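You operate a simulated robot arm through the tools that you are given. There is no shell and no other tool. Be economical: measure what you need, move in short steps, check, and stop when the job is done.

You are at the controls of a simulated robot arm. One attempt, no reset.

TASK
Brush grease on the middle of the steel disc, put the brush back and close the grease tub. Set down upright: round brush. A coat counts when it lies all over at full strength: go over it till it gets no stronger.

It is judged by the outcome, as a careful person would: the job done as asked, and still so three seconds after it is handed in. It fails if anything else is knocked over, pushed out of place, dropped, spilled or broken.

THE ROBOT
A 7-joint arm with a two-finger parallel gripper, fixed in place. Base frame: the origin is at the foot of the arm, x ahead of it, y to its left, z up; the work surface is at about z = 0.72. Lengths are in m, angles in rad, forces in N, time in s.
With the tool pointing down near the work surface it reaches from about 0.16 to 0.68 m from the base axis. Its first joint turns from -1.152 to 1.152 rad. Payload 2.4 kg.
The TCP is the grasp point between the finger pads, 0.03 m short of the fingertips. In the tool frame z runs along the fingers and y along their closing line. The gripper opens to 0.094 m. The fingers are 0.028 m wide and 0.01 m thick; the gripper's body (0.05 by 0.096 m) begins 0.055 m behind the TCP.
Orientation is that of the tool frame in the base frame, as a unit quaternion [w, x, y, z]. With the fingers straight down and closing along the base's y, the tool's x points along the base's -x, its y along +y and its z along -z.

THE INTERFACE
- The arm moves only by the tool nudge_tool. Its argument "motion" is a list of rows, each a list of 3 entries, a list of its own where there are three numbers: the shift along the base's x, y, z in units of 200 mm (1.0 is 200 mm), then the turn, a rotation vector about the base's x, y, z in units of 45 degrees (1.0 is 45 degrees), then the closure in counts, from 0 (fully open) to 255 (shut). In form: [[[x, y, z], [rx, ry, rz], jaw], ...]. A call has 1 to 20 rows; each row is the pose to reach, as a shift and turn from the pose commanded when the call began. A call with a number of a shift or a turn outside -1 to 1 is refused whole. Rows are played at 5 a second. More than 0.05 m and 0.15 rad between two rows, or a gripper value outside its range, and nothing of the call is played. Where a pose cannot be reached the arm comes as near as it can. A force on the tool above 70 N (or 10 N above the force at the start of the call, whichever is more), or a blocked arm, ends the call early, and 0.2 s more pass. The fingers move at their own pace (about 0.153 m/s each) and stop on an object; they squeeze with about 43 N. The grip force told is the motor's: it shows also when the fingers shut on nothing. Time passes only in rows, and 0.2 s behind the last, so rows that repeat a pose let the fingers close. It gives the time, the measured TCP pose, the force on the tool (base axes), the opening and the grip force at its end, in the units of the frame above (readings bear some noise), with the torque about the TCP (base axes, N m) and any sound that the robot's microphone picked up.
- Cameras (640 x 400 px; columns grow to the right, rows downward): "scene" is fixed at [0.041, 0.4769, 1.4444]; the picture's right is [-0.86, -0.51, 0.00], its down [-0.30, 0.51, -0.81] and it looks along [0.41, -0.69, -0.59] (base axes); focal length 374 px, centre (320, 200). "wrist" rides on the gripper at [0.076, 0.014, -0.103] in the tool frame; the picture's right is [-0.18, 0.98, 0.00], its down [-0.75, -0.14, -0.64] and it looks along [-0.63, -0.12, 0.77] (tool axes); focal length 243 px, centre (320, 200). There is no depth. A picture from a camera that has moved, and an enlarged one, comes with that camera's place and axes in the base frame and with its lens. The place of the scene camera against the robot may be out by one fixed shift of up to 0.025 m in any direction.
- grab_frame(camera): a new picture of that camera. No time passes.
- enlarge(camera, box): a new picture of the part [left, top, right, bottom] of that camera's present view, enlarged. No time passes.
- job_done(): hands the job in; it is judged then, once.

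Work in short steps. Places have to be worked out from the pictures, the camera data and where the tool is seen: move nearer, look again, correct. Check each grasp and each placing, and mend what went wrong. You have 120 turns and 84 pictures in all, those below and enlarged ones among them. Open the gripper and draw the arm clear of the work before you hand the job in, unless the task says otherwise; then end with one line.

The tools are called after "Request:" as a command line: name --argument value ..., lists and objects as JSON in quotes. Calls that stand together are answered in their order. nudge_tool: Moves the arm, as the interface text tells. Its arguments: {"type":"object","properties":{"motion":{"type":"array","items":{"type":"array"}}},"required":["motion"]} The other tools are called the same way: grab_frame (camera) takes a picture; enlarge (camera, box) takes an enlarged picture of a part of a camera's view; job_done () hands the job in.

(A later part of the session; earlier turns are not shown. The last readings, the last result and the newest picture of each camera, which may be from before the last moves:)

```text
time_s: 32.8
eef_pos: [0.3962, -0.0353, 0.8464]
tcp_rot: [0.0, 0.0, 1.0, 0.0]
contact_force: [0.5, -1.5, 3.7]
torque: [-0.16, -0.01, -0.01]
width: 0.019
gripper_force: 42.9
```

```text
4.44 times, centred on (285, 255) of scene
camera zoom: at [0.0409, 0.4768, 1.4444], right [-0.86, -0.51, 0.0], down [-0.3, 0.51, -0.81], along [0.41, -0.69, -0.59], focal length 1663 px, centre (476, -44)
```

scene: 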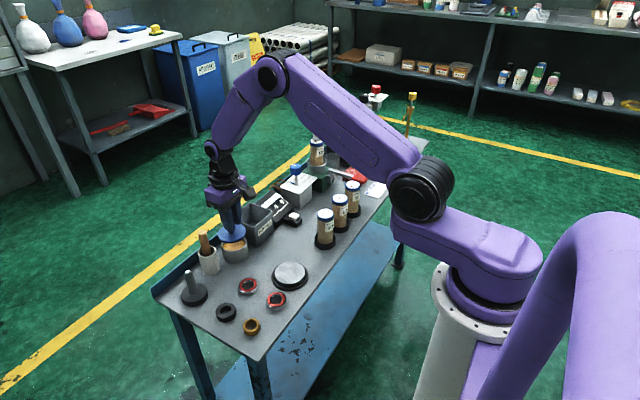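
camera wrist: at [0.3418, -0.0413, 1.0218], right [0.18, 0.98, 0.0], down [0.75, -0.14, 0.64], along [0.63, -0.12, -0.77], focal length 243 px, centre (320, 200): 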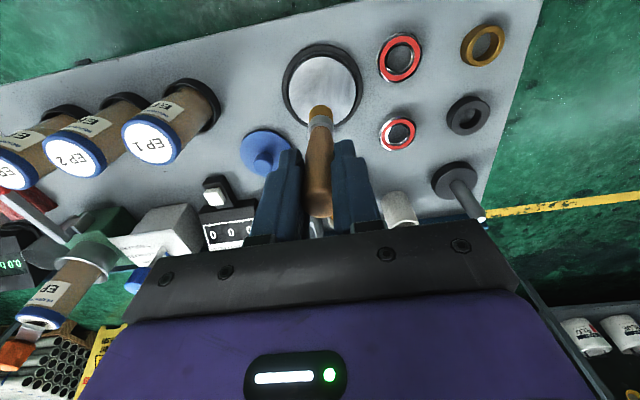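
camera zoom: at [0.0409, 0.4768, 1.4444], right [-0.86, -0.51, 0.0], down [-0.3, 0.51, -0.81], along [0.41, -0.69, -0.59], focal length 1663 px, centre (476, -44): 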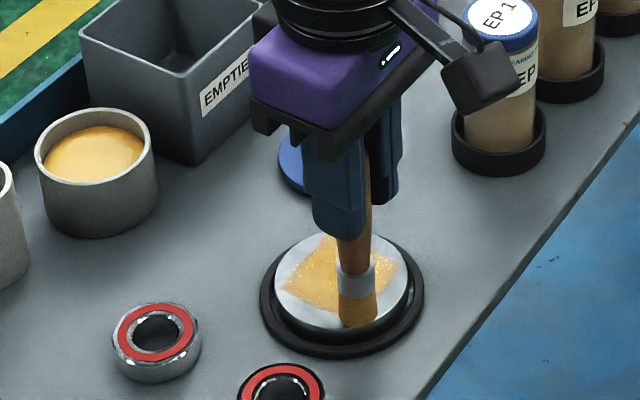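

The patch is still grainy, so I'll lift the brush 4 cm and back off to see the coat unobstructed.

Request:
nudge_tool --motion '[[[0.02, -0.02, 0.1], [0, 0, 0], 255], [[0.09, -0.1, 0.25], [0, 0, 0], 255], [[0.3, -0.1, 0.25], [0, 0, 0], 255]]'

Request:
enlarge --camera "scene" --box '[240, 210, 330, 300]'

Request:
enlarge --camera "wrist" --box '[240, 0, 400, 120]'

```text
time_s: 33.6
eef_pos: [0.4595, -0.0578, 0.8957]
tcp_rot: [-0.001, 0.0, 1.0, 0.0]
contact_force: [-0.4, -0.3, -0.4]
torque: [0.0, 0.02, 0.01]
width: 0.0191
gripper_force: 42.4
```

```text
4.44 times, centred on (285, 255) of scene
camera zoom: at [0.0409, 0.4769, 1.4444], right [-0.86, -0.51, 0.0], down [-0.3, 0.51, -0.81], along [0.41, -0.69, -0.59], focal length 1663 px, centre (476, -44)
```

zoom: 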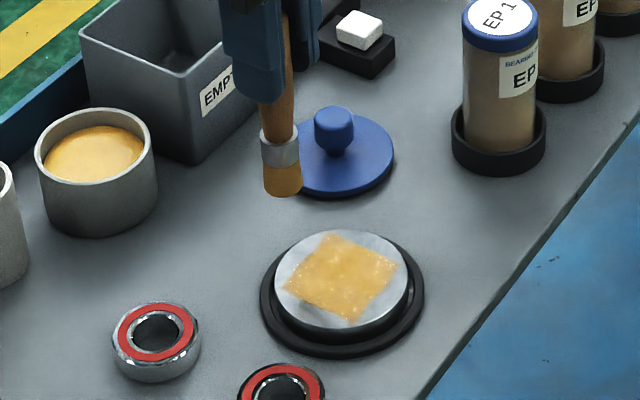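

```text
3.33 times, centred on (320, 60) of wrist
camera zoom: at [0.3842, -0.0422, 0.9976], right [0.18, 0.98, 0.0], down [0.75, -0.14, 0.64], along [0.63, -0.12, -0.77], focal length 809 px, centre (320, 667)
```

zoom: 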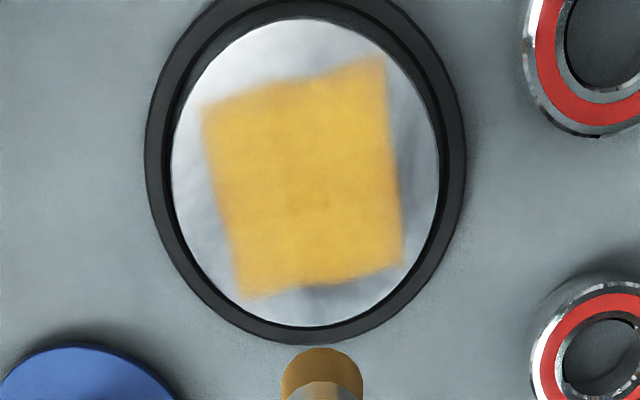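

The patch is well covered, but its edges look slightly weaker. I'll re-dip the brush and go over it all again, edges included.

Request:
nudge_tool --motion '[[[0, 0, 0.2], [0, 0, 0], 255], [[0.2, 0.02, 0.26], [0, 0, 0], 255], [[0.4, 0.04, 0.26], [0, 0, 0], 255], [[0.6, 0.07, 0.26], [0, 0, 0], 255], [[0.63, 0.07, 0.2], [0, 0, 0], 255], [[0.63, 0.07, 0.0], [0, 0, 0], 255], [[0.63, 0.07, -0.09], [0, 0, 0], 255], [[0.63, 0.07, -0.128], [0, 0, 0], 255], [[0.63, 0.07, -0.128], [0, 0, 0], 255]]'

Request:
enlarge --camera "scene" --box '[180, 170, 280, 270]'

```text
time_s: 35.6
eef_pos: [0.5824, -0.0421, 0.8713]
tcp_rot: [0.0, 0.0, 1.0, 0.0]
contact_force: [0.0, -0.1, -0.4]
torque: [0.02, 0.01, 0.0]
width: 0.0191
gripper_force: 43.1
```

```text
4.00 times, centred on (230, 220) of scene
camera zoom: at [0.041, 0.4769, 1.4444], right [-0.86, -0.51, 0.0], down [-0.3, 0.51, -0.81], along [0.41, -0.69, -0.59], focal length 1497 px, centre (680, 120)
```

zoom: 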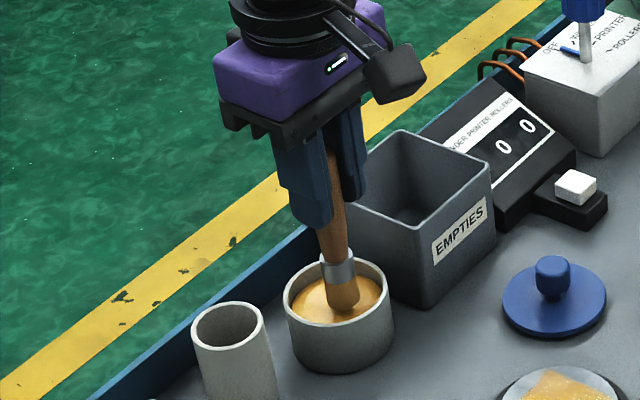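

The tip is at the surface without force. I'll press 4 mm more, then lift out and return over the disc.

Request:
nudge_tool --motion '[[[0, 0, -0.01], [0, 0, 0], 255], [[0, 0, -0.02], [0, 0, 0], 255], [[0, 0, -0.02], [0, 0, 0], 255], [[0, 0, 0.1], [0, 0, 0], 255], [[0, 0, 0.3], [0, 0, 0], 255], [[-0.2, -0.02, 0.32], [0, 0, 0], 255], [[-0.4, -0.04, 0.32], [0, 0, 0], 255], [[-0.6, -0.05, 0.32], [0, 0, 0], 255], [[-0.8, -0.06, 0.3], [0, 0, 0], 255], [[-0.8, -0.06, 0.1], [0, 0, 0], 255], [[-0.8, -0.06, -0.09], [0, 0, 0], 255], [[-0.8, -0.06, -0.09], [0, 0, 0], 255]]'

```text
time_s: 38.2
eef_pos: [0.4267, -0.0516, 0.8549]
tcp_rot: [0.0, -0.001, 1.0, 0.0]
contact_force: [-1.2, 0.4, 0.2]
torque: [-0.01, -0.01, -0.01]
width: 0.0192
gripper_force: 42.9
```

Back above the disc. I'll lower to contact and check the force.

Request:
nudge_tool --motion '[[[-0.01, -0.01, -0.02], [0, 0, 0], 255], [[-0.01, -0.01, -0.04], [0, 0, 0], 255], [[-0.01, -0.01, -0.04], [0, 0, 0], 255]]'

```text
time_s: 39.0
eef_pos: [0.4247, -0.054, 0.8468]
tcp_rot: [0.001, 0.001, 1.0, 0.0]
contact_force: [-2.3, 1.3, 23.0]
torque: [0.1, 0.22, 0.0]
width: 0.0189
gripper_force: 42.9
```

Contact is good at 23 N. I'll raster the whole patch at ±22 mm.

Request:
nudge_tool --motion '[[[0.04, 0, 0], [0, 0, 0], 255], [[0.095, 0, 0], [0, 0, 0], 255], [[0.095, 0.11, 0], [0, 0, 0], 255], [[0.095, 0, 0], [0, 0, 0], 255], [[0.095, -0.11, 0], [0, 0, 0], 255], [[0.04, -0.11, 0], [0, 0, 0], 255], [[0.04, 0, 0], [0, 0, 0], 255], [[0.04, 0.11, 0], [0, 0, 0], 255], [[-0.015, 0.11, 0], [0, 0, 0], 255], [[-0.015, 0, 0], [0, 0, 0], 255], [[-0.015, -0.11, 0], [0, 0, 0], 255], [[-0.07, -0.11, 0], [0, 0, 0], 255], [[-0.07, 0, 0], [0, 0, 0], 255], [[-0.07, 0.11, 0], [0, 0, 0], 255], [[-0.125, 0.11, 0], [0, 0, 0], 255], [[-0.125, 0, 0], [0, 0, 0], 255], [[-0.125, -0.11, 0], [0, 0, 0], 255], [[-0.07, -0.11, 0], [0, 0, 0], 255], [[-0.015, -0.11, 0], [0, 0, 0], 255]]'

```text
time_s: 43.0
eef_pos: [0.4185, -0.0768, 0.8465]
tcp_rot: [0.001, 0.0, 1.0, 0.0]
contact_force: [-1.4, -1.3, 3.6]
torque: [-0.08, 0.05, 0.02]
width: 0.0192
gripper_force: 43.1
```

Pressure has dropped to about 4 N. I'll press 1 mm further and raster crosswise along x.

Request:
nudge_tool --motion '[[[0.06, 0, -0.005], [0, 0, 0], 255], [[0.11, 0, -0.005], [0, 0, 0], 255], [[0, 0, -0.005], [0, 0, 0], 255], [[-0.11, 0, -0.005], [0, 0, 0], 255], [[-0.11, 0.055, -0.005], [0, 0, 0], 255], [[0, 0.055, -0.005], [0, 0, 0], 255], [[0.11, 0.055, -0.005], [0, 0, 0], 255], [[0.11, 0.11, -0.005], [0, 0, 0], 255], [[0, 0.11, -0.005], [0, 0, 0], 255], [[-0.11, 0.11, -0.005], [0, 0, 0], 255], [[-0.11, 0.165, -0.005], [0, 0, 0], 255], [[0, 0.165, -0.005], [0, 0, 0], 255], [[0.11, 0.165, -0.005], [0, 0, 0], 255], [[0.11, 0.22, -0.005], [0, 0, 0], 255], [[0, 0.22, -0.005], [0, 0, 0], 255], [[-0.11, 0.22, -0.005], [0, 0, 0], 255], [[0, 0.22, -0.005], [0, 0, 0], 255], [[0.11, 0.22, -0.005], [0, 0, 0], 255]]'

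Request:
nudge_tool --motion '[[[0, -0.02, 0.1], [0, 0, 0], 255], [[0.05, -0.1, 0.25], [0, 0, 0], 255], [[0.15, -0.1, 0.25], [0, 0, 0], 255]]'

Request:
enlarge --camera "scene" --box '[240, 210, 330, 300]'

Request:
enlarge --camera "wrist" --box '[240, 0, 400, 120]'

```text
time_s: 46.8
eef_pos: [0.4397, -0.0337, 0.8446]
tcp_rot: [0.0, -0.001, 1.0, -0.001]
contact_force: [0.0, 0.1, 0.3]
torque: [-0.04, 0.01, 0.0]
width: 0.0195
gripper_force: 42.8
```

```text
time_s: 47.6
eef_pos: [0.47, -0.0517, 0.8962]
tcp_rot: [0.0, 0.0, 1.0, 0.0]
contact_force: [0.2, 1.0, 0.5]
torque: [0.01, 0.0, -0.01]
width: 0.0194
gripper_force: 43.0
```

```text
4.44 times, centred on (285, 255) of scene
camera zoom: at [0.041, 0.4769, 1.4444], right [-0.86, -0.51, 0.0], down [-0.3, 0.51, -0.81], along [0.41, -0.69, -0.59], focal length 1663 px, centre (476, -44)
```

zoom: 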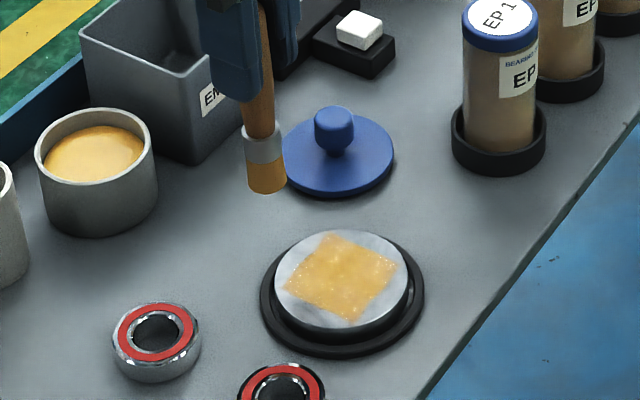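

```text
3.33 times, centred on (320, 60) of wrist
camera zoom: at [0.3947, -0.0369, 0.9984], right [0.18, 0.98, 0.0], down [0.75, -0.14, 0.64], along [0.63, -0.12, -0.77], focal length 809 px, centre (320, 667)
```

zoom: 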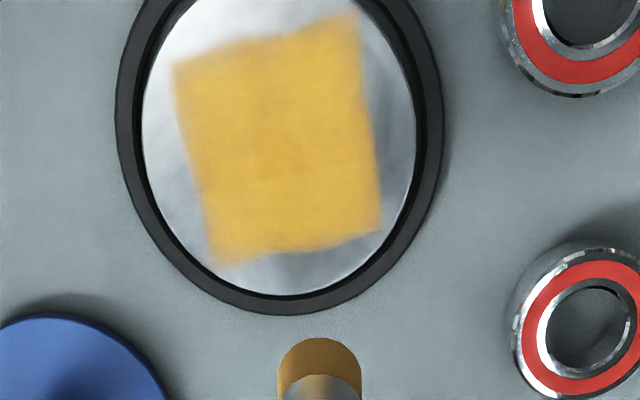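

The coat is more even now, though the last strokes had little contact because the brush slid up slightly in the grip. I'll do one more firm pass to confirm it gets no stronger.

Request:
nudge_tool --motion '[[[-0.15, -0.01, 0], [0, 0, 0], 255], [[-0.25, -0.015, 0], [0, 0, 0], 255], [[-0.25, -0.015, -0.15], [0, 0, 0], 255], [[-0.25, -0.015, -0.24], [0, 0, 0], 255], [[-0.25, -0.015, -0.262], [0, 0, 0], 255], [[-0.25, -0.015, -0.262], [0, 0, 0], 255]]'

```text
time_s: 49.0
eef_pos: [0.423, -0.0583, 0.8432]
tcp_rot: [0.001, 0.0, 1.0, 0.0]
contact_force: [-3.0, -1.0, 41.8]
torque: [-0.01, 0.21, -0.02]
width: 0.0196
gripper_force: 42.9
```

Firm contact at 42 N. I'll ease up a touch and raster the full square again.

Request:
nudge_tool --motion '[[[0.05, 0, 0.004], [0, 0, 0], 255], [[0.105, -0.05, 0.003], [0, 0, 0], 255], [[0.105, -0.105, 0.003], [0, 0, 0], 255], [[0, -0.105, 0.002], [0, 0, 0], 255], [[-0.115, -0.105, 0.002], [0, 0, 0], 255], [[-0.115, -0.05, 0.001], [0, 0, 0], 255], [[0, -0.05, 0], [0, 0, 0], 255], [[0.105, -0.05, 0], [0, 0, 0], 255], [[0.105, 0.005, 0], [0, 0, 0], 255], [[0, 0.005, -0.001], [0, 0, 0], 255], [[-0.115, 0.005, -0.002], [0, 0, 0], 255], [[-0.115, 0.06, -0.003], [0, 0, 0], 255], [[0, 0.06, -0.004], [0, 0, 0], 255], [[0.105, 0.06, -0.005], [0, 0, 0], 255], [[0.105, 0.115, -0.006], [0, 0, 0], 255], [[0, 0.115, -0.007], [0, 0, 0], 255], [[-0.115, 0.115, -0.008], [0, 0, 0], 255]]'

Request:
nudge_tool --motion '[[[0, -0.02, 0.1], [0, 0, 0], 255], [[0.1, -0.1, 0.25], [0, 0, 0], 255], [[0.3, -0.1, 0.25], [0, 0, 0], 255]]'

Request:
enlarge --camera "wrist" --box '[240, 0, 400, 120]'

Request:
enlarge --camera "scene" --box '[240, 210, 330, 300]'

```text
time_s: 52.6
eef_pos: [0.4023, -0.0298, 0.841]
tcp_rot: [0.006, 0.0, 1.0, 0.0]
contact_force: [9.6, 0.0, 29.6]
torque: [-0.05, -1.15, -0.05]
width: 0.0199
gripper_force: 42.2
```

```text
time_s: 53.4
eef_pos: [0.4561, -0.056, 0.8873]
tcp_rot: [-0.001, 0.0, 1.0, 0.0]
contact_force: [0.2, 0.0, -1.0]
torque: [0.0, 0.01, -0.01]
width: 0.0195
gripper_force: 42.8
```

```text
3.33 times, centred on (320, 60) of wrist
camera zoom: at [0.3811, -0.0416, 0.9908], right [0.18, 0.98, 0.0], down [0.75, -0.14, 0.64], along [0.63, -0.12, -0.77], focal length 809 px, centre (320, 667)
```

zoom: 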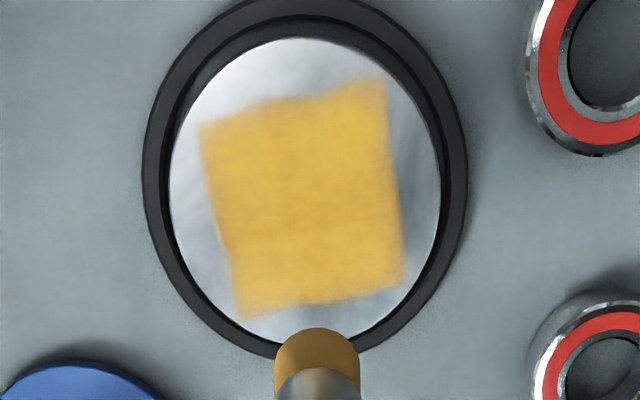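

```text
4.44 times, centred on (285, 255) of scene
camera zoom: at [0.041, 0.4769, 1.4444], right [-0.86, -0.51, 0.0], down [-0.3, 0.51, -0.81], along [0.41, -0.69, -0.59], focal length 1663 px, centre (476, -44)
```

zoom: 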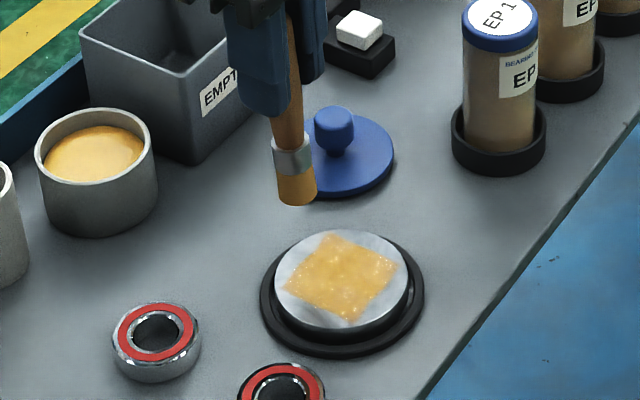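

The coat is uniform and unchanged by the last pass, so it is complete. I'll bring the brush high over the cup, to the pick pose at (0.610, 0.030), and look.

Request:
nudge_tool --motion '[[[0, 0, 0.2], [0, 0, 0], 255], [[0.1, 0.05, 0.38], [0, 0, 0], 255], [[0.28, 0.14, 0.38], [0, 0, 0], 255], [[0.46, 0.23, 0.38], [0, 0, 0], 255], [[0.62, 0.33, 0.38], [0, 0, 0], 255], [[0.765, 0.428, 0.38], [0, 0, 0], 255], [[0.765, 0.428, 0.32], [0, 0, 0], 255]]'

Request:
grab_frame --camera "wrist"

Request:
enlarge --camera "scene" --box '[150, 160, 270, 280]'

```text
time_s: 55.0
eef_pos: [0.6113, 0.0325, 0.9538]
tcp_rot: [0.0, -0.001, 1.0, 0.0]
contact_force: [-0.4, -0.6, 0.5]
torque: [0.03, -0.04, 0.03]
width: 0.0194
gripper_force: 43.1
```

```text
35 pictures are left
camera wrist: at [0.5354, 0.048, 1.057], right [0.18, 0.98, 0.0], down [0.75, -0.14, 0.64], along [0.63, -0.12, -0.77], focal length 243 px, centre (320, 200)
```

wrist: 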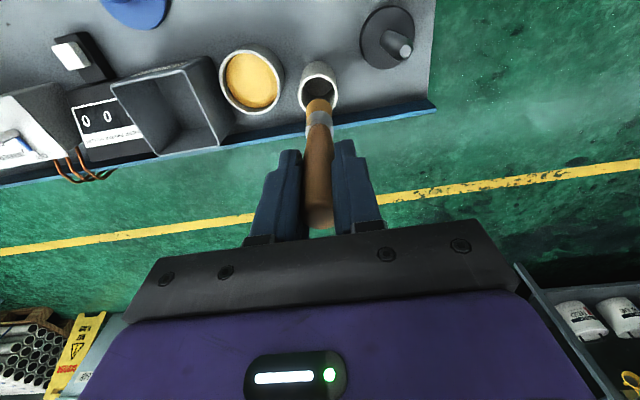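

```text
3.33 times, centred on (210, 220) of scene
camera zoom: at [0.041, 0.4769, 1.4444], right [-0.86, -0.51, 0.0], down [-0.3, 0.51, -0.81], along [0.41, -0.69, -0.59], focal length 1247 px, centre (687, 133)
```

zoom: 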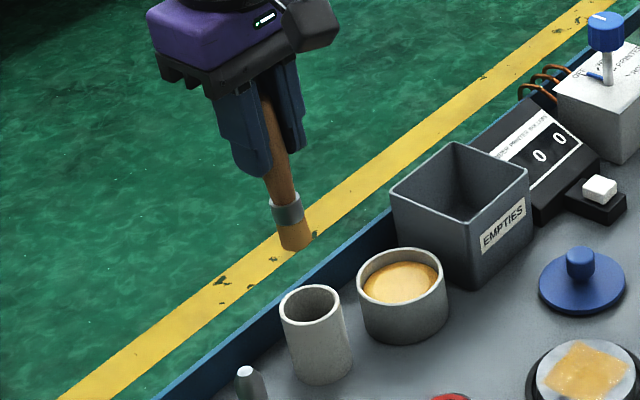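

The brush tip is nearly aligned with the cup mouth, with a slight tilt. I'll lower until the tip is just above the rim and check again.

Request:
nudge_tool --motion '[[[0.005, -0.01, -0.12], [0, 0, 0], 255], [[0.005, -0.01, -0.22], [0, 0, 0], 255]]'

Request:
enlarge --camera "wrist" --box '[240, 40, 400, 140]'

Request:
enlarge --camera "scene" --box '[170, 190, 250, 270]'

```text
time_s: 55.6
eef_pos: [0.6117, 0.0311, 0.9114]
tcp_rot: [0.001, 0.001, 1.0, 0.0]
contact_force: [1.1, 0.2, -0.2]
torque: [0.02, 0.03, 0.01]
width: 0.0194
gripper_force: 43.0
```

```text
4.00 times, centred on (320, 90) of wrist
camera zoom: at [0.5364, 0.0458, 1.0129], right [0.18, 0.98, 0.0], down [0.75, -0.14, 0.64], along [0.63, -0.12, -0.77], focal length 970 px, centre (320, 640)
```

zoom: 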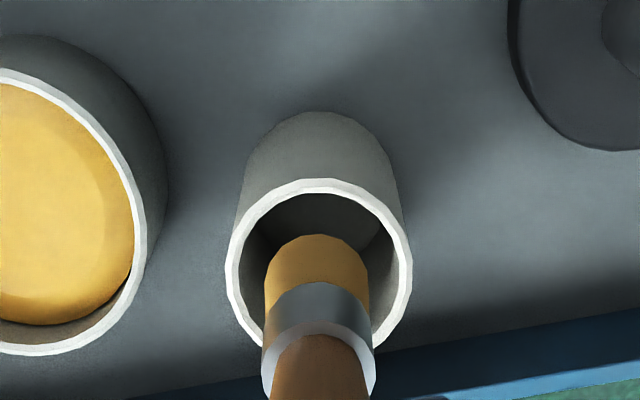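

```text
5.00 times, centred on (210, 230) of scene
camera zoom: at [0.041, 0.4769, 1.4444], right [-0.86, -0.51, 0.0], down [-0.3, 0.51, -0.81], along [0.41, -0.69, -0.59], focal length 1871 px, centre (870, 50)
```

zoom: 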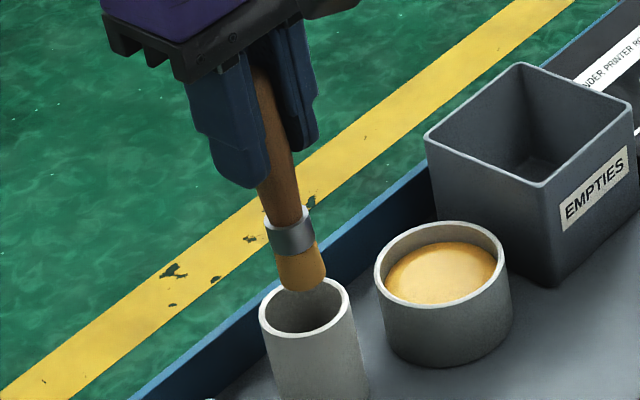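

Alignment is good in both views, within about 3 mm. I'll shift +2 mm in x and lower into the cup.

Request:
nudge_tool --motion '[[[0.01, 0.003, -0.06], [0, 0, 0], 255], [[0.01, 0.003, -0.13], [0, 0, 0], 255], [[0.01, 0.003, -0.18], [0, 0, 0], 255]]'

Request:
enlarge --camera "wrist" --box '[240, 60, 400, 160]'

Request:
enlarge --camera "scene" --box '[170, 190, 250, 270]'

```text
time_s: 56.4
eef_pos: [0.6153, 0.031, 0.875]
tcp_rot: [0.0, 0.0, 1.0, 0.0]
contact_force: [-0.3, 0.0, -0.6]
torque: [0.01, -0.01, -0.01]
width: 0.0194
gripper_force: 43.3
```

```text
4.00 times, centred on (320, 110) of wrist
camera zoom: at [0.5391, 0.0465, 0.9764], right [0.18, 0.98, 0.0], down [0.75, -0.14, 0.64], along [0.63, -0.12, -0.77], focal length 970 px, centre (320, 560)
```

zoom: 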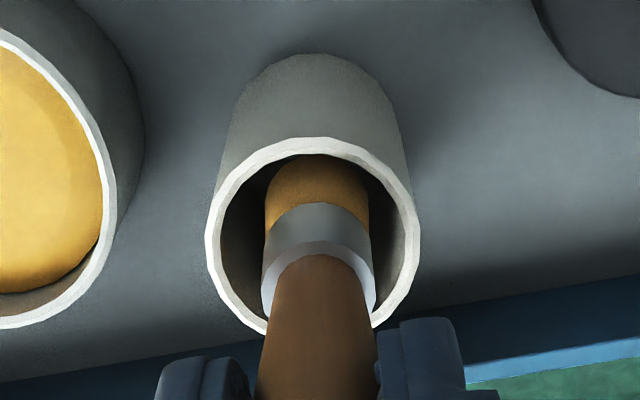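

```text
5.00 times, centred on (210, 230) of scene
camera zoom: at [0.041, 0.4769, 1.4444], right [-0.86, -0.51, 0.0], down [-0.3, 0.51, -0.81], along [0.41, -0.69, -0.59], focal length 1871 px, centre (870, 50)
```

zoom: 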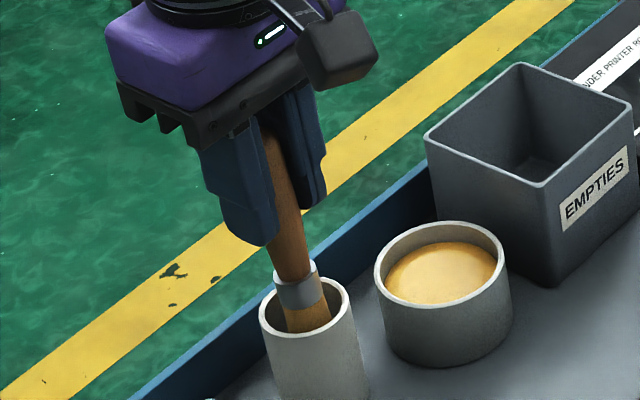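

The tip is inside the cup, close to its near wall. I'll shift +3 mm in x and continue down.

Request:
nudge_tool --motion '[[[0.012, 0, -0.02], [0, 0, 0], 255], [[0.015, 0, -0.08], [0, 0, 0], 255], [[0.015, 0, -0.14], [0, 0, 0], 255]]'

Request:
enlarge --camera "wrist" --box '[240, 70, 400, 170]'

```text
time_s: 57.2
eef_pos: [0.6182, 0.0304, 0.8453]
tcp_rot: [-0.001, -0.001, 1.0, 0.0]
contact_force: [0.9, -0.4, -0.1]
torque: [0.0, 0.05, 0.0]
width: 0.0194
gripper_force: 43.0
```

```text
4.00 times, centred on (320, 120) of wrist
camera zoom: at [0.5427, 0.0449, 0.9481], right [0.18, 0.98, 0.0], down [0.75, -0.14, 0.64], along [0.63, -0.12, -0.77], focal length 970 px, centre (320, 520)
```

zoom: 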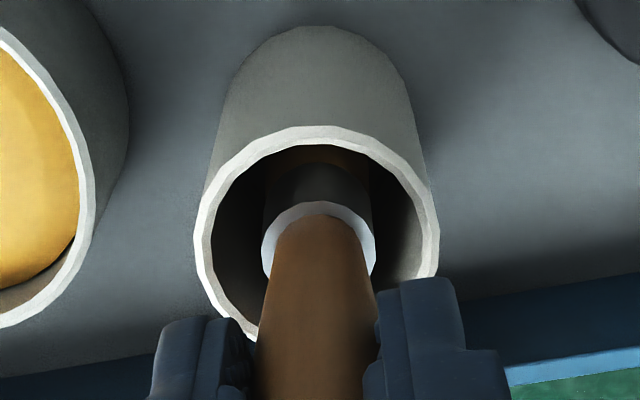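

It is going in freely. I'll lower further in small steps to find the cup floor.

Request:
nudge_tool --motion '[[[0, 0, -0.02], [0, 0, 0], 255], [[0, 0, -0.045], [0, 0, 0], 255]]'

```text
time_s: 57.8
eef_pos: [0.6167, 0.0301, 0.838]
tcp_rot: [0.0, 0.0, 1.0, 0.001]
contact_force: [-0.1, -0.5, 0.3]
torque: [-0.01, 0.0, -0.04]
width: 0.0195
gripper_force: 43.0
```

Request:
nudge_tool --motion '[[[0, 0, -0.012], [0, 0, 0], 255], [[0, 0, -0.024], [0, 0, 0], 255]]'

Request:
enlarge --camera "scene" --box '[170, 190, 250, 270]'

```text
time_s: 58.4
eef_pos: [0.6177, 0.0328, 0.8335]
tcp_rot: [0.0, -0.001, 1.0, 0.0]
contact_force: [-0.3, 0.2, -0.4]
torque: [0.0, 0.02, 0.0]
width: 0.0195
gripper_force: 43.5
```

```text
5.00 times, centred on (210, 230) of scene
camera zoom: at [0.041, 0.4769, 1.4444], right [-0.86, -0.51, 0.0], down [-0.3, 0.51, -0.81], along [0.41, -0.69, -0.59], focal length 1871 px, centre (870, 50)
```

zoom: 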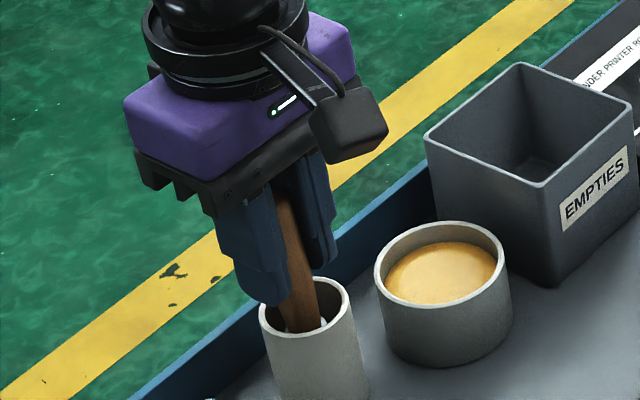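

No contact yet and the fingertips are nearing the rim. I'll go down 4 mm more, watching the force.

Request:
nudge_tool --motion '[[[0, 0, -0.01], [0, 0, 0], 255], [[0, 0, -0.02], [0, 0, 0], 255]]'

Request:
grab_frame --camera "wrist"

```text
time_s: 59.0
eef_pos: [0.6179, 0.031, 0.8286]
tcp_rot: [0.0, -0.001, 1.0, 0.0]
contact_force: [-0.8, -0.1, 3.4]
torque: [0.07, 0.09, 0.0]
width: 0.0198
gripper_force: 43.1
```

```text
27 pictures are left
camera wrist: at [0.5422, 0.0458, 0.9316], right [0.18, 0.98, 0.0], down [0.75, -0.14, 0.64], along [0.63, -0.12, -0.77], focal length 243 px, centre (320, 200)
```

wrist: 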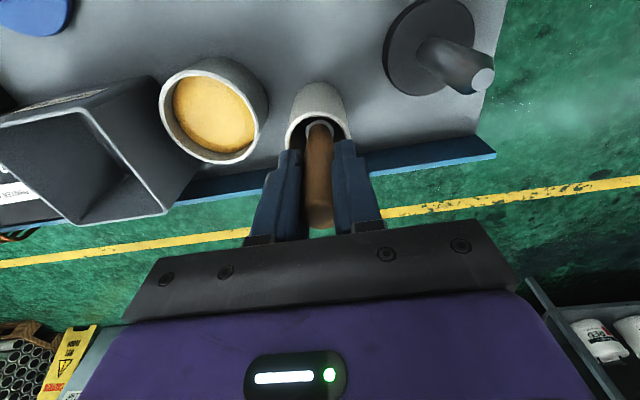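

Light contact at 3.4 N: the brush stands on the cup floor. I'll open moderately and rise straight up.

Request:
nudge_tool --motion '[[[0, 0, 0], [0, 0, 0], 200], [[0, 0, 0], [0, 0, 0], 130], [[0, 0, 0], [0, 0, 0], 130], [[0, 0, 0.1], [0, 0, 0], 130], [[0, 0, 0.25], [0, 0, 0], 130], [[0, 0, 0.45], [0, 0, 0], 130], [[0, 0, 0.6], [0, 0, 0], 130]]'

Request:
enlarge --camera "scene" --box '[170, 190, 250, 270]'

Request:
grab_frame --camera "wrist"

```text
time_s: 60.6
eef_pos: [0.616, 0.0343, 0.9497]
tcp_rot: [0.0, 0.001, 1.0, 0.0]
contact_force: [0.1, 1.1, -0.1]
torque: [-0.01, 0.0, 0.0]
width: 0.0459
gripper_force: 0.0
```

```text
5.00 times, centred on (210, 230) of scene
camera zoom: at [0.041, 0.4769, 1.4444], right [-0.86, -0.51, 0.0], down [-0.3, 0.51, -0.81], along [0.41, -0.69, -0.59], focal length 1871 px, centre (870, 50)
```

zoom: 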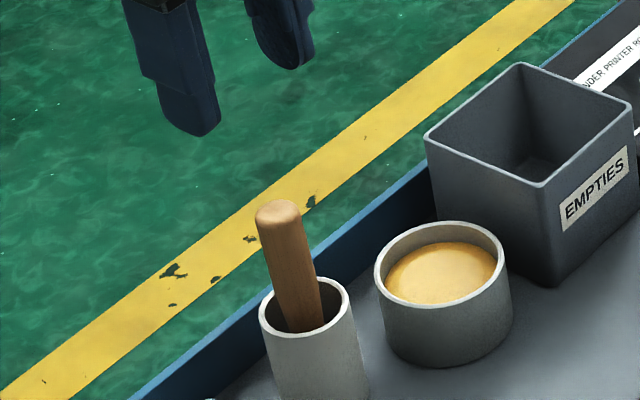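

```text
25 pictures are left
camera wrist: at [0.541, 0.0477, 1.0524], right [0.18, 0.98, 0.0], down [0.75, -0.14, 0.64], along [0.63, -0.12, -0.77], focal length 243 px, centre (320, 200)
```

wrist: 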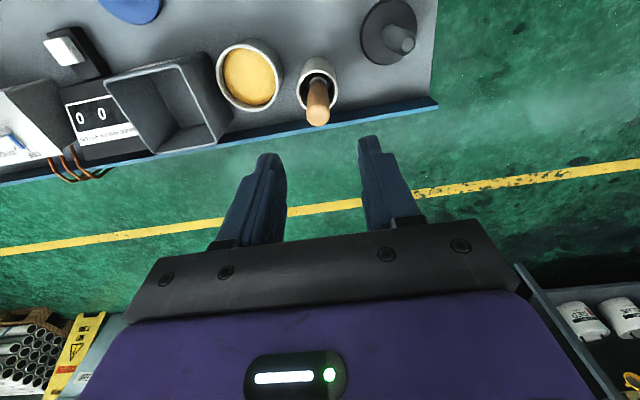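

The brush is back in the cup, standing as before. Next I'll go over the lid knob at (0.4835, -0.145) and look.

Request:
nudge_tool --motion '[[[-0.1, -0.13, 0.05], [0, 0, 0], 140], [[-0.2, -0.27, 0.05], [0, 0, 0], 140], [[-0.3, -0.41, 0.0], [0, 0, 0], 140], [[-0.42, -0.55, 0.0], [0, 0, 0], 140], [[-0.53, -0.7, -0.05], [0, 0, 0], 140], [[-0.663, -0.88, -0.1], [0, 0, 0], 140], [[-0.663, -0.88, -0.3], [0, 0, 0], 140], [[-0.663, -0.88, -0.5], [0, 0, 0], 140], [[-0.663, -0.88, -0.65], [0, 0, 0], 140]]'

Request:
grab_frame --camera "wrist"

```text
time_s: 62.6
eef_pos: [0.4841, -0.1464, 0.8165]
tcp_rot: [0.001, 0.0, 1.0, 0.0]
contact_force: [-0.9, -1.1, -0.2]
torque: [-0.03, -0.01, 0.02]
width: 0.0423
gripper_force: 0.1
```

```text
24 pictures are left
camera wrist: at [0.4088, -0.1316, 0.9194], right [0.18, 0.98, 0.0], down [0.75, -0.14, 0.64], along [0.63, -0.12, -0.77], focal length 243 px, centre (320, 200)
```

wrist: 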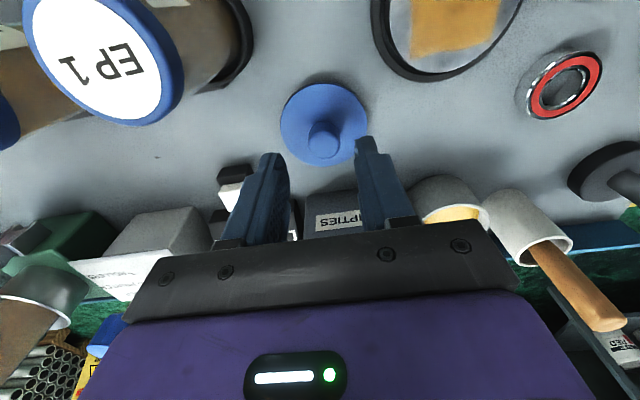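

The knob is at about (0.482, -0.143). I'll correct +2 mm in y, descend to the old grip height and close.

Request:
nudge_tool --motion '[[[0, 0.01, -0.1], [0, 0, 0], 140], [[0, 0.01, -0.2], [0, 0, 0], 140], [[0, 0.01, -0.205], [0, 0, 0], 140], [[0, 0.01, -0.205], [0, 0, 0], 255], [[0, 0.01, -0.205], [0, 0, 0], 255], [[0, 0.01, -0.205], [0, 0, 0], 255]]'

Request:
grab_frame --camera "wrist"

```text
time_s: 64.0
eef_pos: [0.4862, -0.1444, 0.7761]
tcp_rot: [-0.001, 0.0, 1.0, 0.0]
contact_force: [-0.4, 0.4, 0.1]
torque: [0.0, -0.04, -0.02]
width: 0.0201
gripper_force: 42.9
```

```text
23 pictures are left
camera wrist: at [0.4106, -0.13, 0.8792], right [0.18, 0.98, 0.0], down [0.75, -0.14, 0.64], along [0.63, -0.12, -0.77], focal length 243 px, centre (320, 200)
```

wrist: 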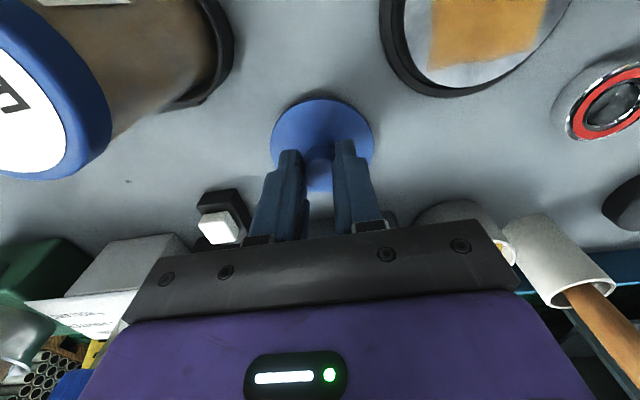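

Lid gripped. I'll lift it and carry it high over the tub, stopping about 35 mm above the seat.

Request:
nudge_tool --motion '[[[0, 0, 0.2], [0, 0, 0], 255], [[0, 0, 0.4], [0, 0, 0], 255], [[0, 0, 0.6], [0, 0, 0], 255], [[0, 0, 0.75], [0, 0, 0], 255], [[0.13, 0.13, 0.75], [0, 0, 0], 255], [[0.26, 0.26, 0.75], [0, 0, 0], 255], [[0.38, 0.38, 0.75], [0, 0, 0], 255], [[0.5, 0.506, 0.75], [0, 0, 0], 255], [[0.5, 0.506, 0.55], [0, 0, 0], 255], [[0.5, 0.506, 0.4], [0, 0, 0], 255], [[0.5, 0.506, 0.4], [0, 0, 0], 255]]'

Request:
grab_frame --camera "wrist"

Request:
enlarge --camera "scene" --box '[180, 190, 280, 290]'

```text
time_s: 66.4
eef_pos: [0.5865, -0.0421, 0.8591]
tcp_rot: [0.0, -0.001, 1.0, 0.0]
contact_force: [-0.5, -0.6, -0.3]
torque: [0.02, 0.04, 0.01]
width: 0.0201
gripper_force: 42.6
```

```text
22 pictures are left
camera wrist: at [0.5104, -0.0273, 0.9612], right [0.18, 0.98, 0.0], down [0.75, -0.14, 0.64], along [0.63, -0.12, -0.77], focal length 243 px, centre (320, 200)
```

wrist: 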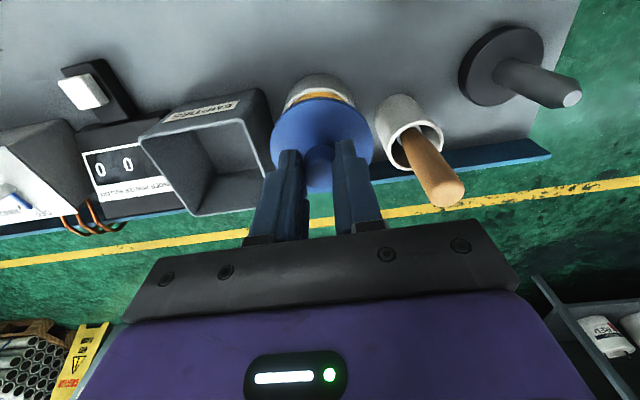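

```text
4.00 times, centred on (230, 240) of scene
camera zoom: at [0.041, 0.4769, 1.4444], right [-0.86, -0.51, 0.0], down [-0.3, 0.51, -0.81], along [0.41, -0.69, -0.59], focal length 1497 px, centre (680, 40)
```

zoom: 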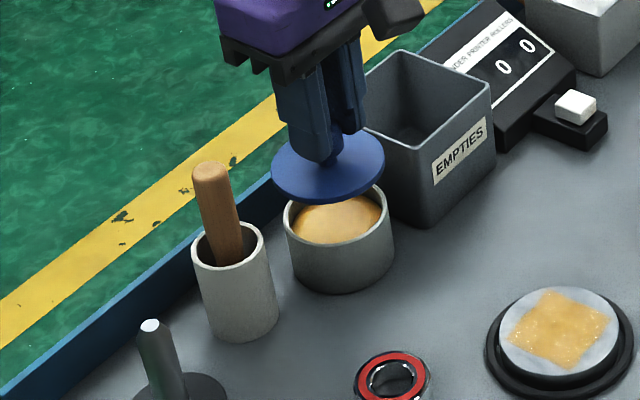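

Alignment matches the picture taken just after the lid came off. I'll lower to just above the seat, then press.

Request:
nudge_tool --motion '[[[-0.004, -0.004, -0.08], [0, 0, 0], 255], [[-0.004, -0.004, -0.14], [0, 0, 0], 255], [[-0.004, -0.004, -0.16], [0, 0, 0], 255]]'

Request:
enlarge --camera "scene" --box '[180, 190, 280, 290]'

```text
time_s: 67.2
eef_pos: [0.5855, -0.0431, 0.8253]
tcp_rot: [0.001, 0.0, 1.0, 0.0]
contact_force: [-0.3, 0.4, -0.8]
torque: [0.01, 0.02, 0.02]
width: 0.02
gripper_force: 43.0
```

```text
4.00 times, centred on (230, 240) of scene
camera zoom: at [0.041, 0.4769, 1.4444], right [-0.86, -0.51, 0.0], down [-0.3, 0.51, -0.81], along [0.41, -0.69, -0.59], focal length 1497 px, centre (680, 40)
```

zoom: 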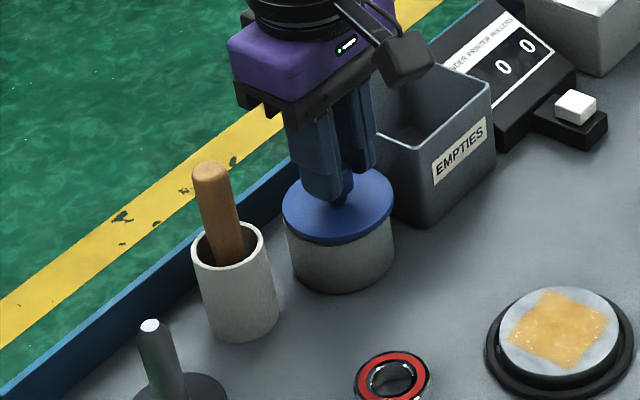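

The lid is right at the rim and aligned. I'll press down in small steps and listen for the snap.

Request:
nudge_tool --motion '[[[0, 0, -0.01], [0, 0, 0], 255], [[0, 0, -0.02], [0, 0, 0], 255], [[0, 0, -0.03], [0, 0, 0], 255], [[0, 0, -0.03], [0, 0, 0], 255]]'

```text
time_s: 68.2
eef_pos: [0.5844, -0.043, 0.8198]
tcp_rot: [0.002, 0.0, 1.0, 0.0]
contact_force: [-6.7, -0.9, 20.3]
torque: [0.0, 0.58, 0.07]
width: 0.02
gripper_force: 42.9
```

20 N and no snap yet. I'll press a little more.

Request:
nudge_tool --motion '[[[0, 0, -0.01], [0, 0, 0], 255], [[0, 0, -0.02], [0, 0, 0], 255], [[0, 0, -0.02], [0, 0, 0], 255]]'

Request:
enlarge --camera "scene" --box '[190, 200, 270, 280]'

```text
time_s: 69.0
eef_pos: [0.5859, -0.0434, 0.8186]
tcp_rot: [0.005, -0.002, 1.0, -0.001]
contact_force: [-5.4, -0.7, 45.2]
torque: [0.04, 0.58, 0.0]
width: 0.0201
gripper_force: 43.2
```

```text
5.00 times, centred on (230, 240) of scene
camera zoom: at [0.04, 0.477, 1.4444], right [-0.86, -0.51, 0.0], down [-0.3, 0.51, -0.81], along [0.41, -0.69, -0.59], focal length 1871 px, centre (770, 0)
```

zoom: 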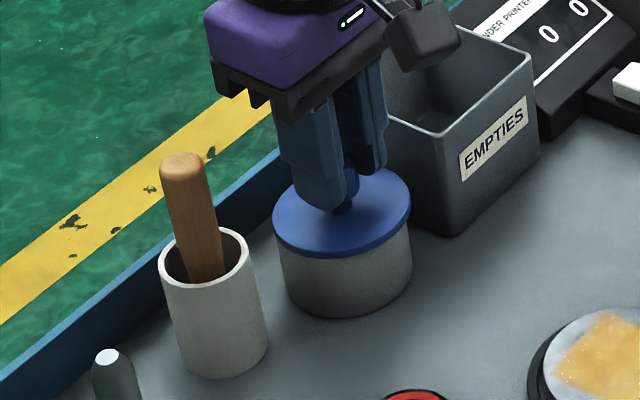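

45 N and the lid looks nearly seated, but no snap was heard. I'll press a bit harder, staying under 70 N.

Request:
nudge_tool --motion '[[[0, 0, -0.005], [0, 0, 0], 255], [[0, 0, -0.01], [0, 0, 0], 255], [[0, 0, -0.01], [0, 0, 0], 255]]'

```text
time_s: 69.8
eef_pos: [0.587, -0.044, 0.8198]
tcp_rot: [0.007, -0.001, 1.0, -0.001]
contact_force: [1.2, -1.0, 44.4]
torque: [0.03, 0.2, 0.0]
width: 0.0202
gripper_force: 43.4
```

The force has stalled near 44 N, which looks like the grip slipping on the knob. I'll unload, release, rise and check the lid before pressing it from the top with closed fingers.

Request:
nudge_tool --motion '[[[0, 0, 0.02], [0, 0, 0], 255], [[0, 0, 0.03], [0, 0, 0], 140], [[0, 0, 0.03], [0, 0, 0], 140], [[0, 0, 0.15], [0, 0, 0], 140], [[0, 0, 0.35], [0, 0, 0], 140], [[0, 0, 0.45], [0, 0, 0], 140]]'

Request:
grab_frame --camera "wrist"

Request:
enlarge --camera "scene" --box '[190, 200, 270, 280]'

```text
time_s: 71.2
eef_pos: [0.5857, -0.0434, 0.9037]
tcp_rot: [0.0, -0.002, 1.0, 0.0]
contact_force: [-1.4, 0.2, -0.4]
torque: [0.0, -0.03, 0.0]
width: 0.0425
gripper_force: 0.1
```

```text
18 pictures are left
camera wrist: at [0.5102, -0.0294, 1.0069], right [0.18, 0.98, 0.0], down [0.75, -0.14, 0.64], along [0.63, -0.12, -0.77], focal length 243 px, centre (320, 200)
```

wrist: 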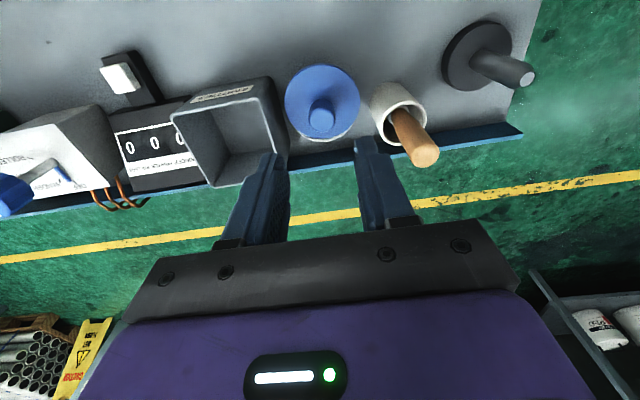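

```text
5.00 times, centred on (230, 240) of scene
camera zoom: at [0.041, 0.4769, 1.4444], right [-0.86, -0.51, 0.0], down [-0.3, 0.51, -0.81], along [0.41, -0.69, -0.59], focal length 1871 px, centre (770, 0)
```

zoom: 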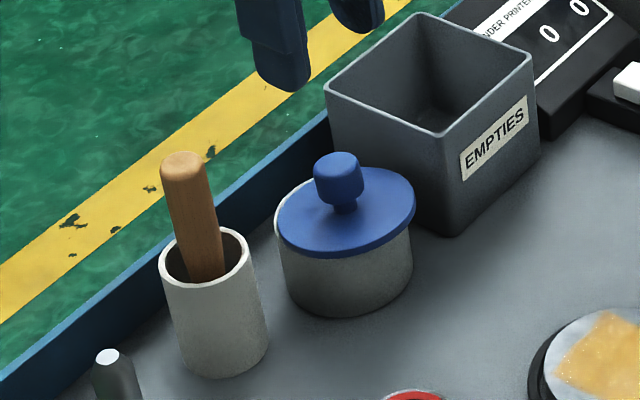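

The tub's white rim shows on the far side: the lid sits a few millimetres too near (−x) and is not seated. I'll enlarge to measure it.

Request:
enlarge --camera "wrist" --box '[270, 50, 370, 150]'

```text
4.00 times, centred on (320, 100) of wrist
camera zoom: at [0.5102, -0.0294, 1.0069], right [0.18, 0.98, 0.0], down [0.75, -0.14, 0.64], along [0.63, -0.12, -0.77], focal length 970 px, centre (320, 600)
```

zoom: 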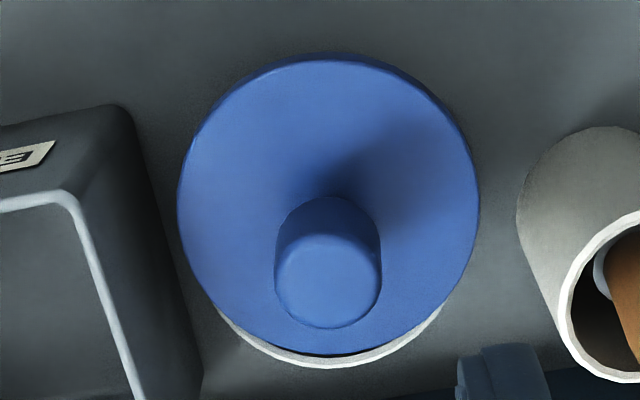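

Comparing with the original picture, the tub has not moved. The lid lies about 4 mm too far towards −x, because I re-gripped it off centre. I'll grip the knob again.

Request:
nudge_tool --motion '[[[0, 0, -0.2], [0, 0, 0], 140], [[0, 0, -0.35], [0, 0, 0], 140], [[0, 0, -0.4], [0, 0, 0], 140], [[0, 0, -0.4], [0, 0, 0], 255], [[0, 0, -0.4], [0, 0, 0], 255], [[0, 0, -0.4], [0, 0, 0], 255]]'

```text
time_s: 72.6
eef_pos: [0.5845, -0.0433, 0.8237]
tcp_rot: [0.0, -0.001, 1.0, -0.001]
contact_force: [-0.6, 0.1, -0.7]
torque: [0.06, -0.03, 0.01]
width: 0.0199
gripper_force: 42.7
```

Gripped. I'll lift 10 mm, shift +4 mm in x, and come down to just above contact before looking.

Request:
nudge_tool --motion '[[[0, 0, 0.025], [0, 0, 0], 255], [[0, 0, 0.05], [0, 0, 0], 255], [[0.02, 0, 0.05], [0, 0, 0], 255], [[0.02, 0, 0.02], [0, 0, 0], 255], [[0.02, 0, 0.005], [0, 0, 0], 255], [[0.02, 0, 0.005], [0, 0, 0], 255]]'

Request:
enlarge --camera "scene" --box '[190, 200, 270, 280]'

Request:
enlarge --camera "wrist" --box '[260, 70, 380, 210]'

```text
time_s: 74.0
eef_pos: [0.5884, -0.0433, 0.8249]
tcp_rot: [0.0, -0.001, 1.0, 0.0]
contact_force: [-0.3, 0.3, -0.1]
torque: [0.0, -0.02, 0.02]
width: 0.0198
gripper_force: 43.8
```

```text
5.00 times, centred on (230, 240) of scene
camera zoom: at [0.041, 0.4769, 1.4444], right [-0.86, -0.51, 0.0], down [-0.3, 0.51, -0.81], along [0.41, -0.69, -0.59], focal length 1871 px, centre (770, 0)
```

zoom: 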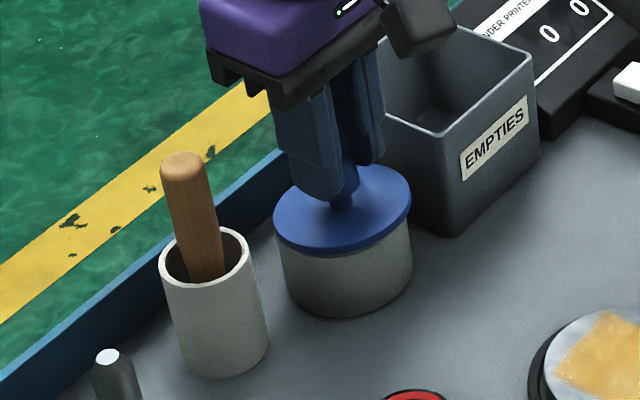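

```text
2.86 times, centred on (320, 140) of wrist
camera zoom: at [0.5124, -0.0284, 0.9274], right [0.18, 0.98, 0.0], down [0.75, -0.14, 0.64], along [0.63, -0.12, -0.77], focal length 693 px, centre (320, 371)
```

zoom: 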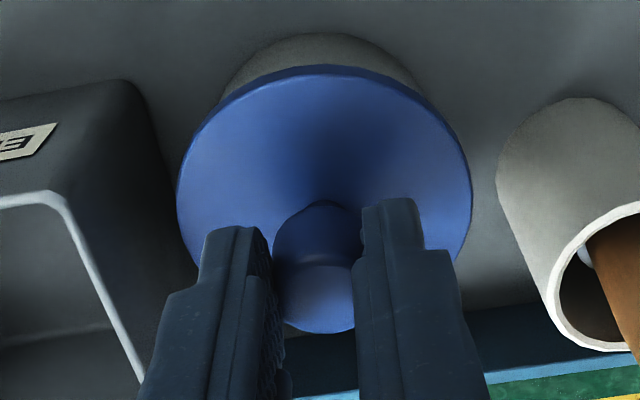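

The lid is now nearly symmetric over the tub, lacking about 1.5 mm in +x. I'll add that and press.

Request:
nudge_tool --motion '[[[0.008, 0, 0], [0, 0, 0], 255], [[0.008, 0, -0.01], [0, 0, 0], 255], [[0.008, 0, -0.02], [0, 0, 0], 255], [[0.008, 0, -0.03], [0, 0, 0], 255], [[0.008, 0, -0.03], [0, 0, 0], 255]]'

```text
time_s: 75.2
eef_pos: [0.5902, -0.043, 0.8229]
tcp_rot: [0.004, -0.001, 1.0, 0.0]
contact_force: [-10.8, 2.8, 48.2]
torque: [0.07, -0.74, 0.07]
width: 0.0199
gripper_force: 43.0
```

The torque says contact is now on the +x side, while before it was on the −x side, so the right place lies between. I'll lift 5 mm, go back 2 mm in x and press again.

Request:
nudge_tool --motion '[[[0, 0, 0.025], [0, 0, 0], 255], [[-0.01, 0, 0.03], [0, 0, 0], 255], [[-0.01, 0, 0.02], [0, 0, 0], 255], [[-0.01, 0, 0.01], [0, 0, 0], 255], [[-0.01, 0, 0.0], [0, 0, 0], 255], [[-0.01, 0, 0.0], [0, 0, 0], 255]]'

```text
time_s: 76.6
eef_pos: [0.5882, -0.0431, 0.8217]
tcp_rot: [0.003, 0.0, 1.0, 0.0]
contact_force: [-7.8, -3.2, 36.2]
torque: [-0.12, -0.48, -0.04]
width: 0.0198
gripper_force: 43.4
```

Contact is still on the +x side. I'll go back another 1.2 mm and press again.

Request:
nudge_tool --motion '[[[0, 0, 0.025], [0, 0, 0], 255], [[-0.006, 0, 0.025], [0, 0, 0], 255], [[-0.006, 0, 0.015], [0, 0, 0], 255], [[-0.006, 0, 0.005], [0, 0, 0], 255], [[-0.006, 0, -0.005], [0, 0, 0], 255], [[-0.006, 0, -0.005], [0, 0, 0], 255]]'

```text
time_s: 78.0
eef_pos: [0.5883, -0.0433, 0.8209]
tcp_rot: [0.003, -0.001, 1.0, 0.0]
contact_force: [-10.8, 2.6, 48.0]
torque: [-0.15, 0.07, -0.04]
width: 0.02
gripper_force: 43.0
```

The contact is now well centred, but 48 N hasn't snapped it. I'll release, rise and check the lid's position before pressing from on top.

Request:
nudge_tool --motion '[[[0, 0, 0.015], [0, 0, 0], 255], [[0, 0, 0.02], [0, 0, 0], 140], [[0, 0, 0.02], [0, 0, 0], 140], [[0, 0, 0.15], [0, 0, 0], 140], [[0, 0, 0.3], [0, 0, 0], 140], [[0, 0, 0.4], [0, 0, 0], 140]]'

Request:
enlarge --camera "wrist" --box '[270, 50, 370, 150]'

Request:
enlarge --camera "scene" --box '[190, 200, 270, 280]'

```text
time_s: 79.4
eef_pos: [0.5859, -0.04, 0.8978]
tcp_rot: [0.0, -0.001, 1.0, -0.001]
contact_force: [-0.2, 0.2, -0.3]
torque: [-0.01, 0.02, 0.02]
width: 0.0424
gripper_force: 0.1
```

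```text
4.00 times, centred on (320, 100) of wrist
camera zoom: at [0.5109, -0.0251, 1.0002], right [0.18, 0.98, 0.0], down [0.75, -0.14, 0.64], along [0.63, -0.12, -0.77], focal length 970 px, centre (320, 600)
```

zoom: 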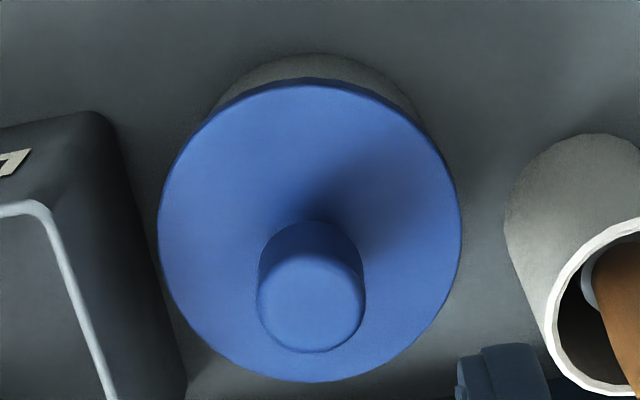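

```text
5.00 times, centred on (230, 240) of scene
camera zoom: at [0.041, 0.4769, 1.4444], right [-0.86, -0.51, 0.0], down [-0.3, 0.51, -0.81], along [0.41, -0.69, -0.59], focal length 1871 px, centre (770, 0)
```

zoom: 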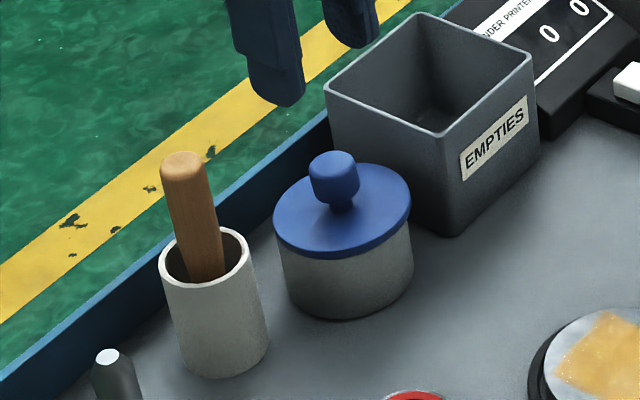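

The lid now sits symmetrically on the tub. I'll close the fingers and press centrally on the knob's top at (0.586, -0.0415).

Request:
nudge_tool --motion '[[[0, -0.006, 0], [0, 0, 0], 255], [[0, -0.006, 0], [0, 0, 0], 255], [[0, -0.006, -0.12], [0, 0, 0], 255], [[0, -0.006, -0.22], [0, 0, 0], 255], [[0, -0.006, -0.245], [0, 0, 0], 255], [[0, -0.006, -0.255], [0, 0, 0], 255], [[0, -0.006, -0.265], [0, 0, 0], 255]]'

```text
time_s: 81.0
eef_pos: [0.5853, -0.045, 0.8446]
tcp_rot: [0.0, 0.0, 1.0, 0.0]
contact_force: [-0.2, -0.7, -0.4]
torque: [0.02, 0.01, -0.02]
width: 0.0
gripper_force: 32.7
```

No contact at 0.8446 yet. I'll continue down in 1 to 2 mm steps.

Request:
nudge_tool --motion '[[[0, 0.006, -0.01], [0, 0, 0], 255], [[0, 0.006, -0.02], [0, 0, 0], 255], [[0, 0.006, -0.03], [0, 0, 0], 255], [[0, 0.006, -0.03], [0, 0, 0], 255]]'

```text
time_s: 82.0
eef_pos: [0.5868, -0.0416, 0.8392]
tcp_rot: [-0.001, -0.001, 1.0, -0.001]
contact_force: [-0.2, -0.1, 0.2]
torque: [0.01, 0.0, 0.01]
width: 0.0002
gripper_force: 33.0
```

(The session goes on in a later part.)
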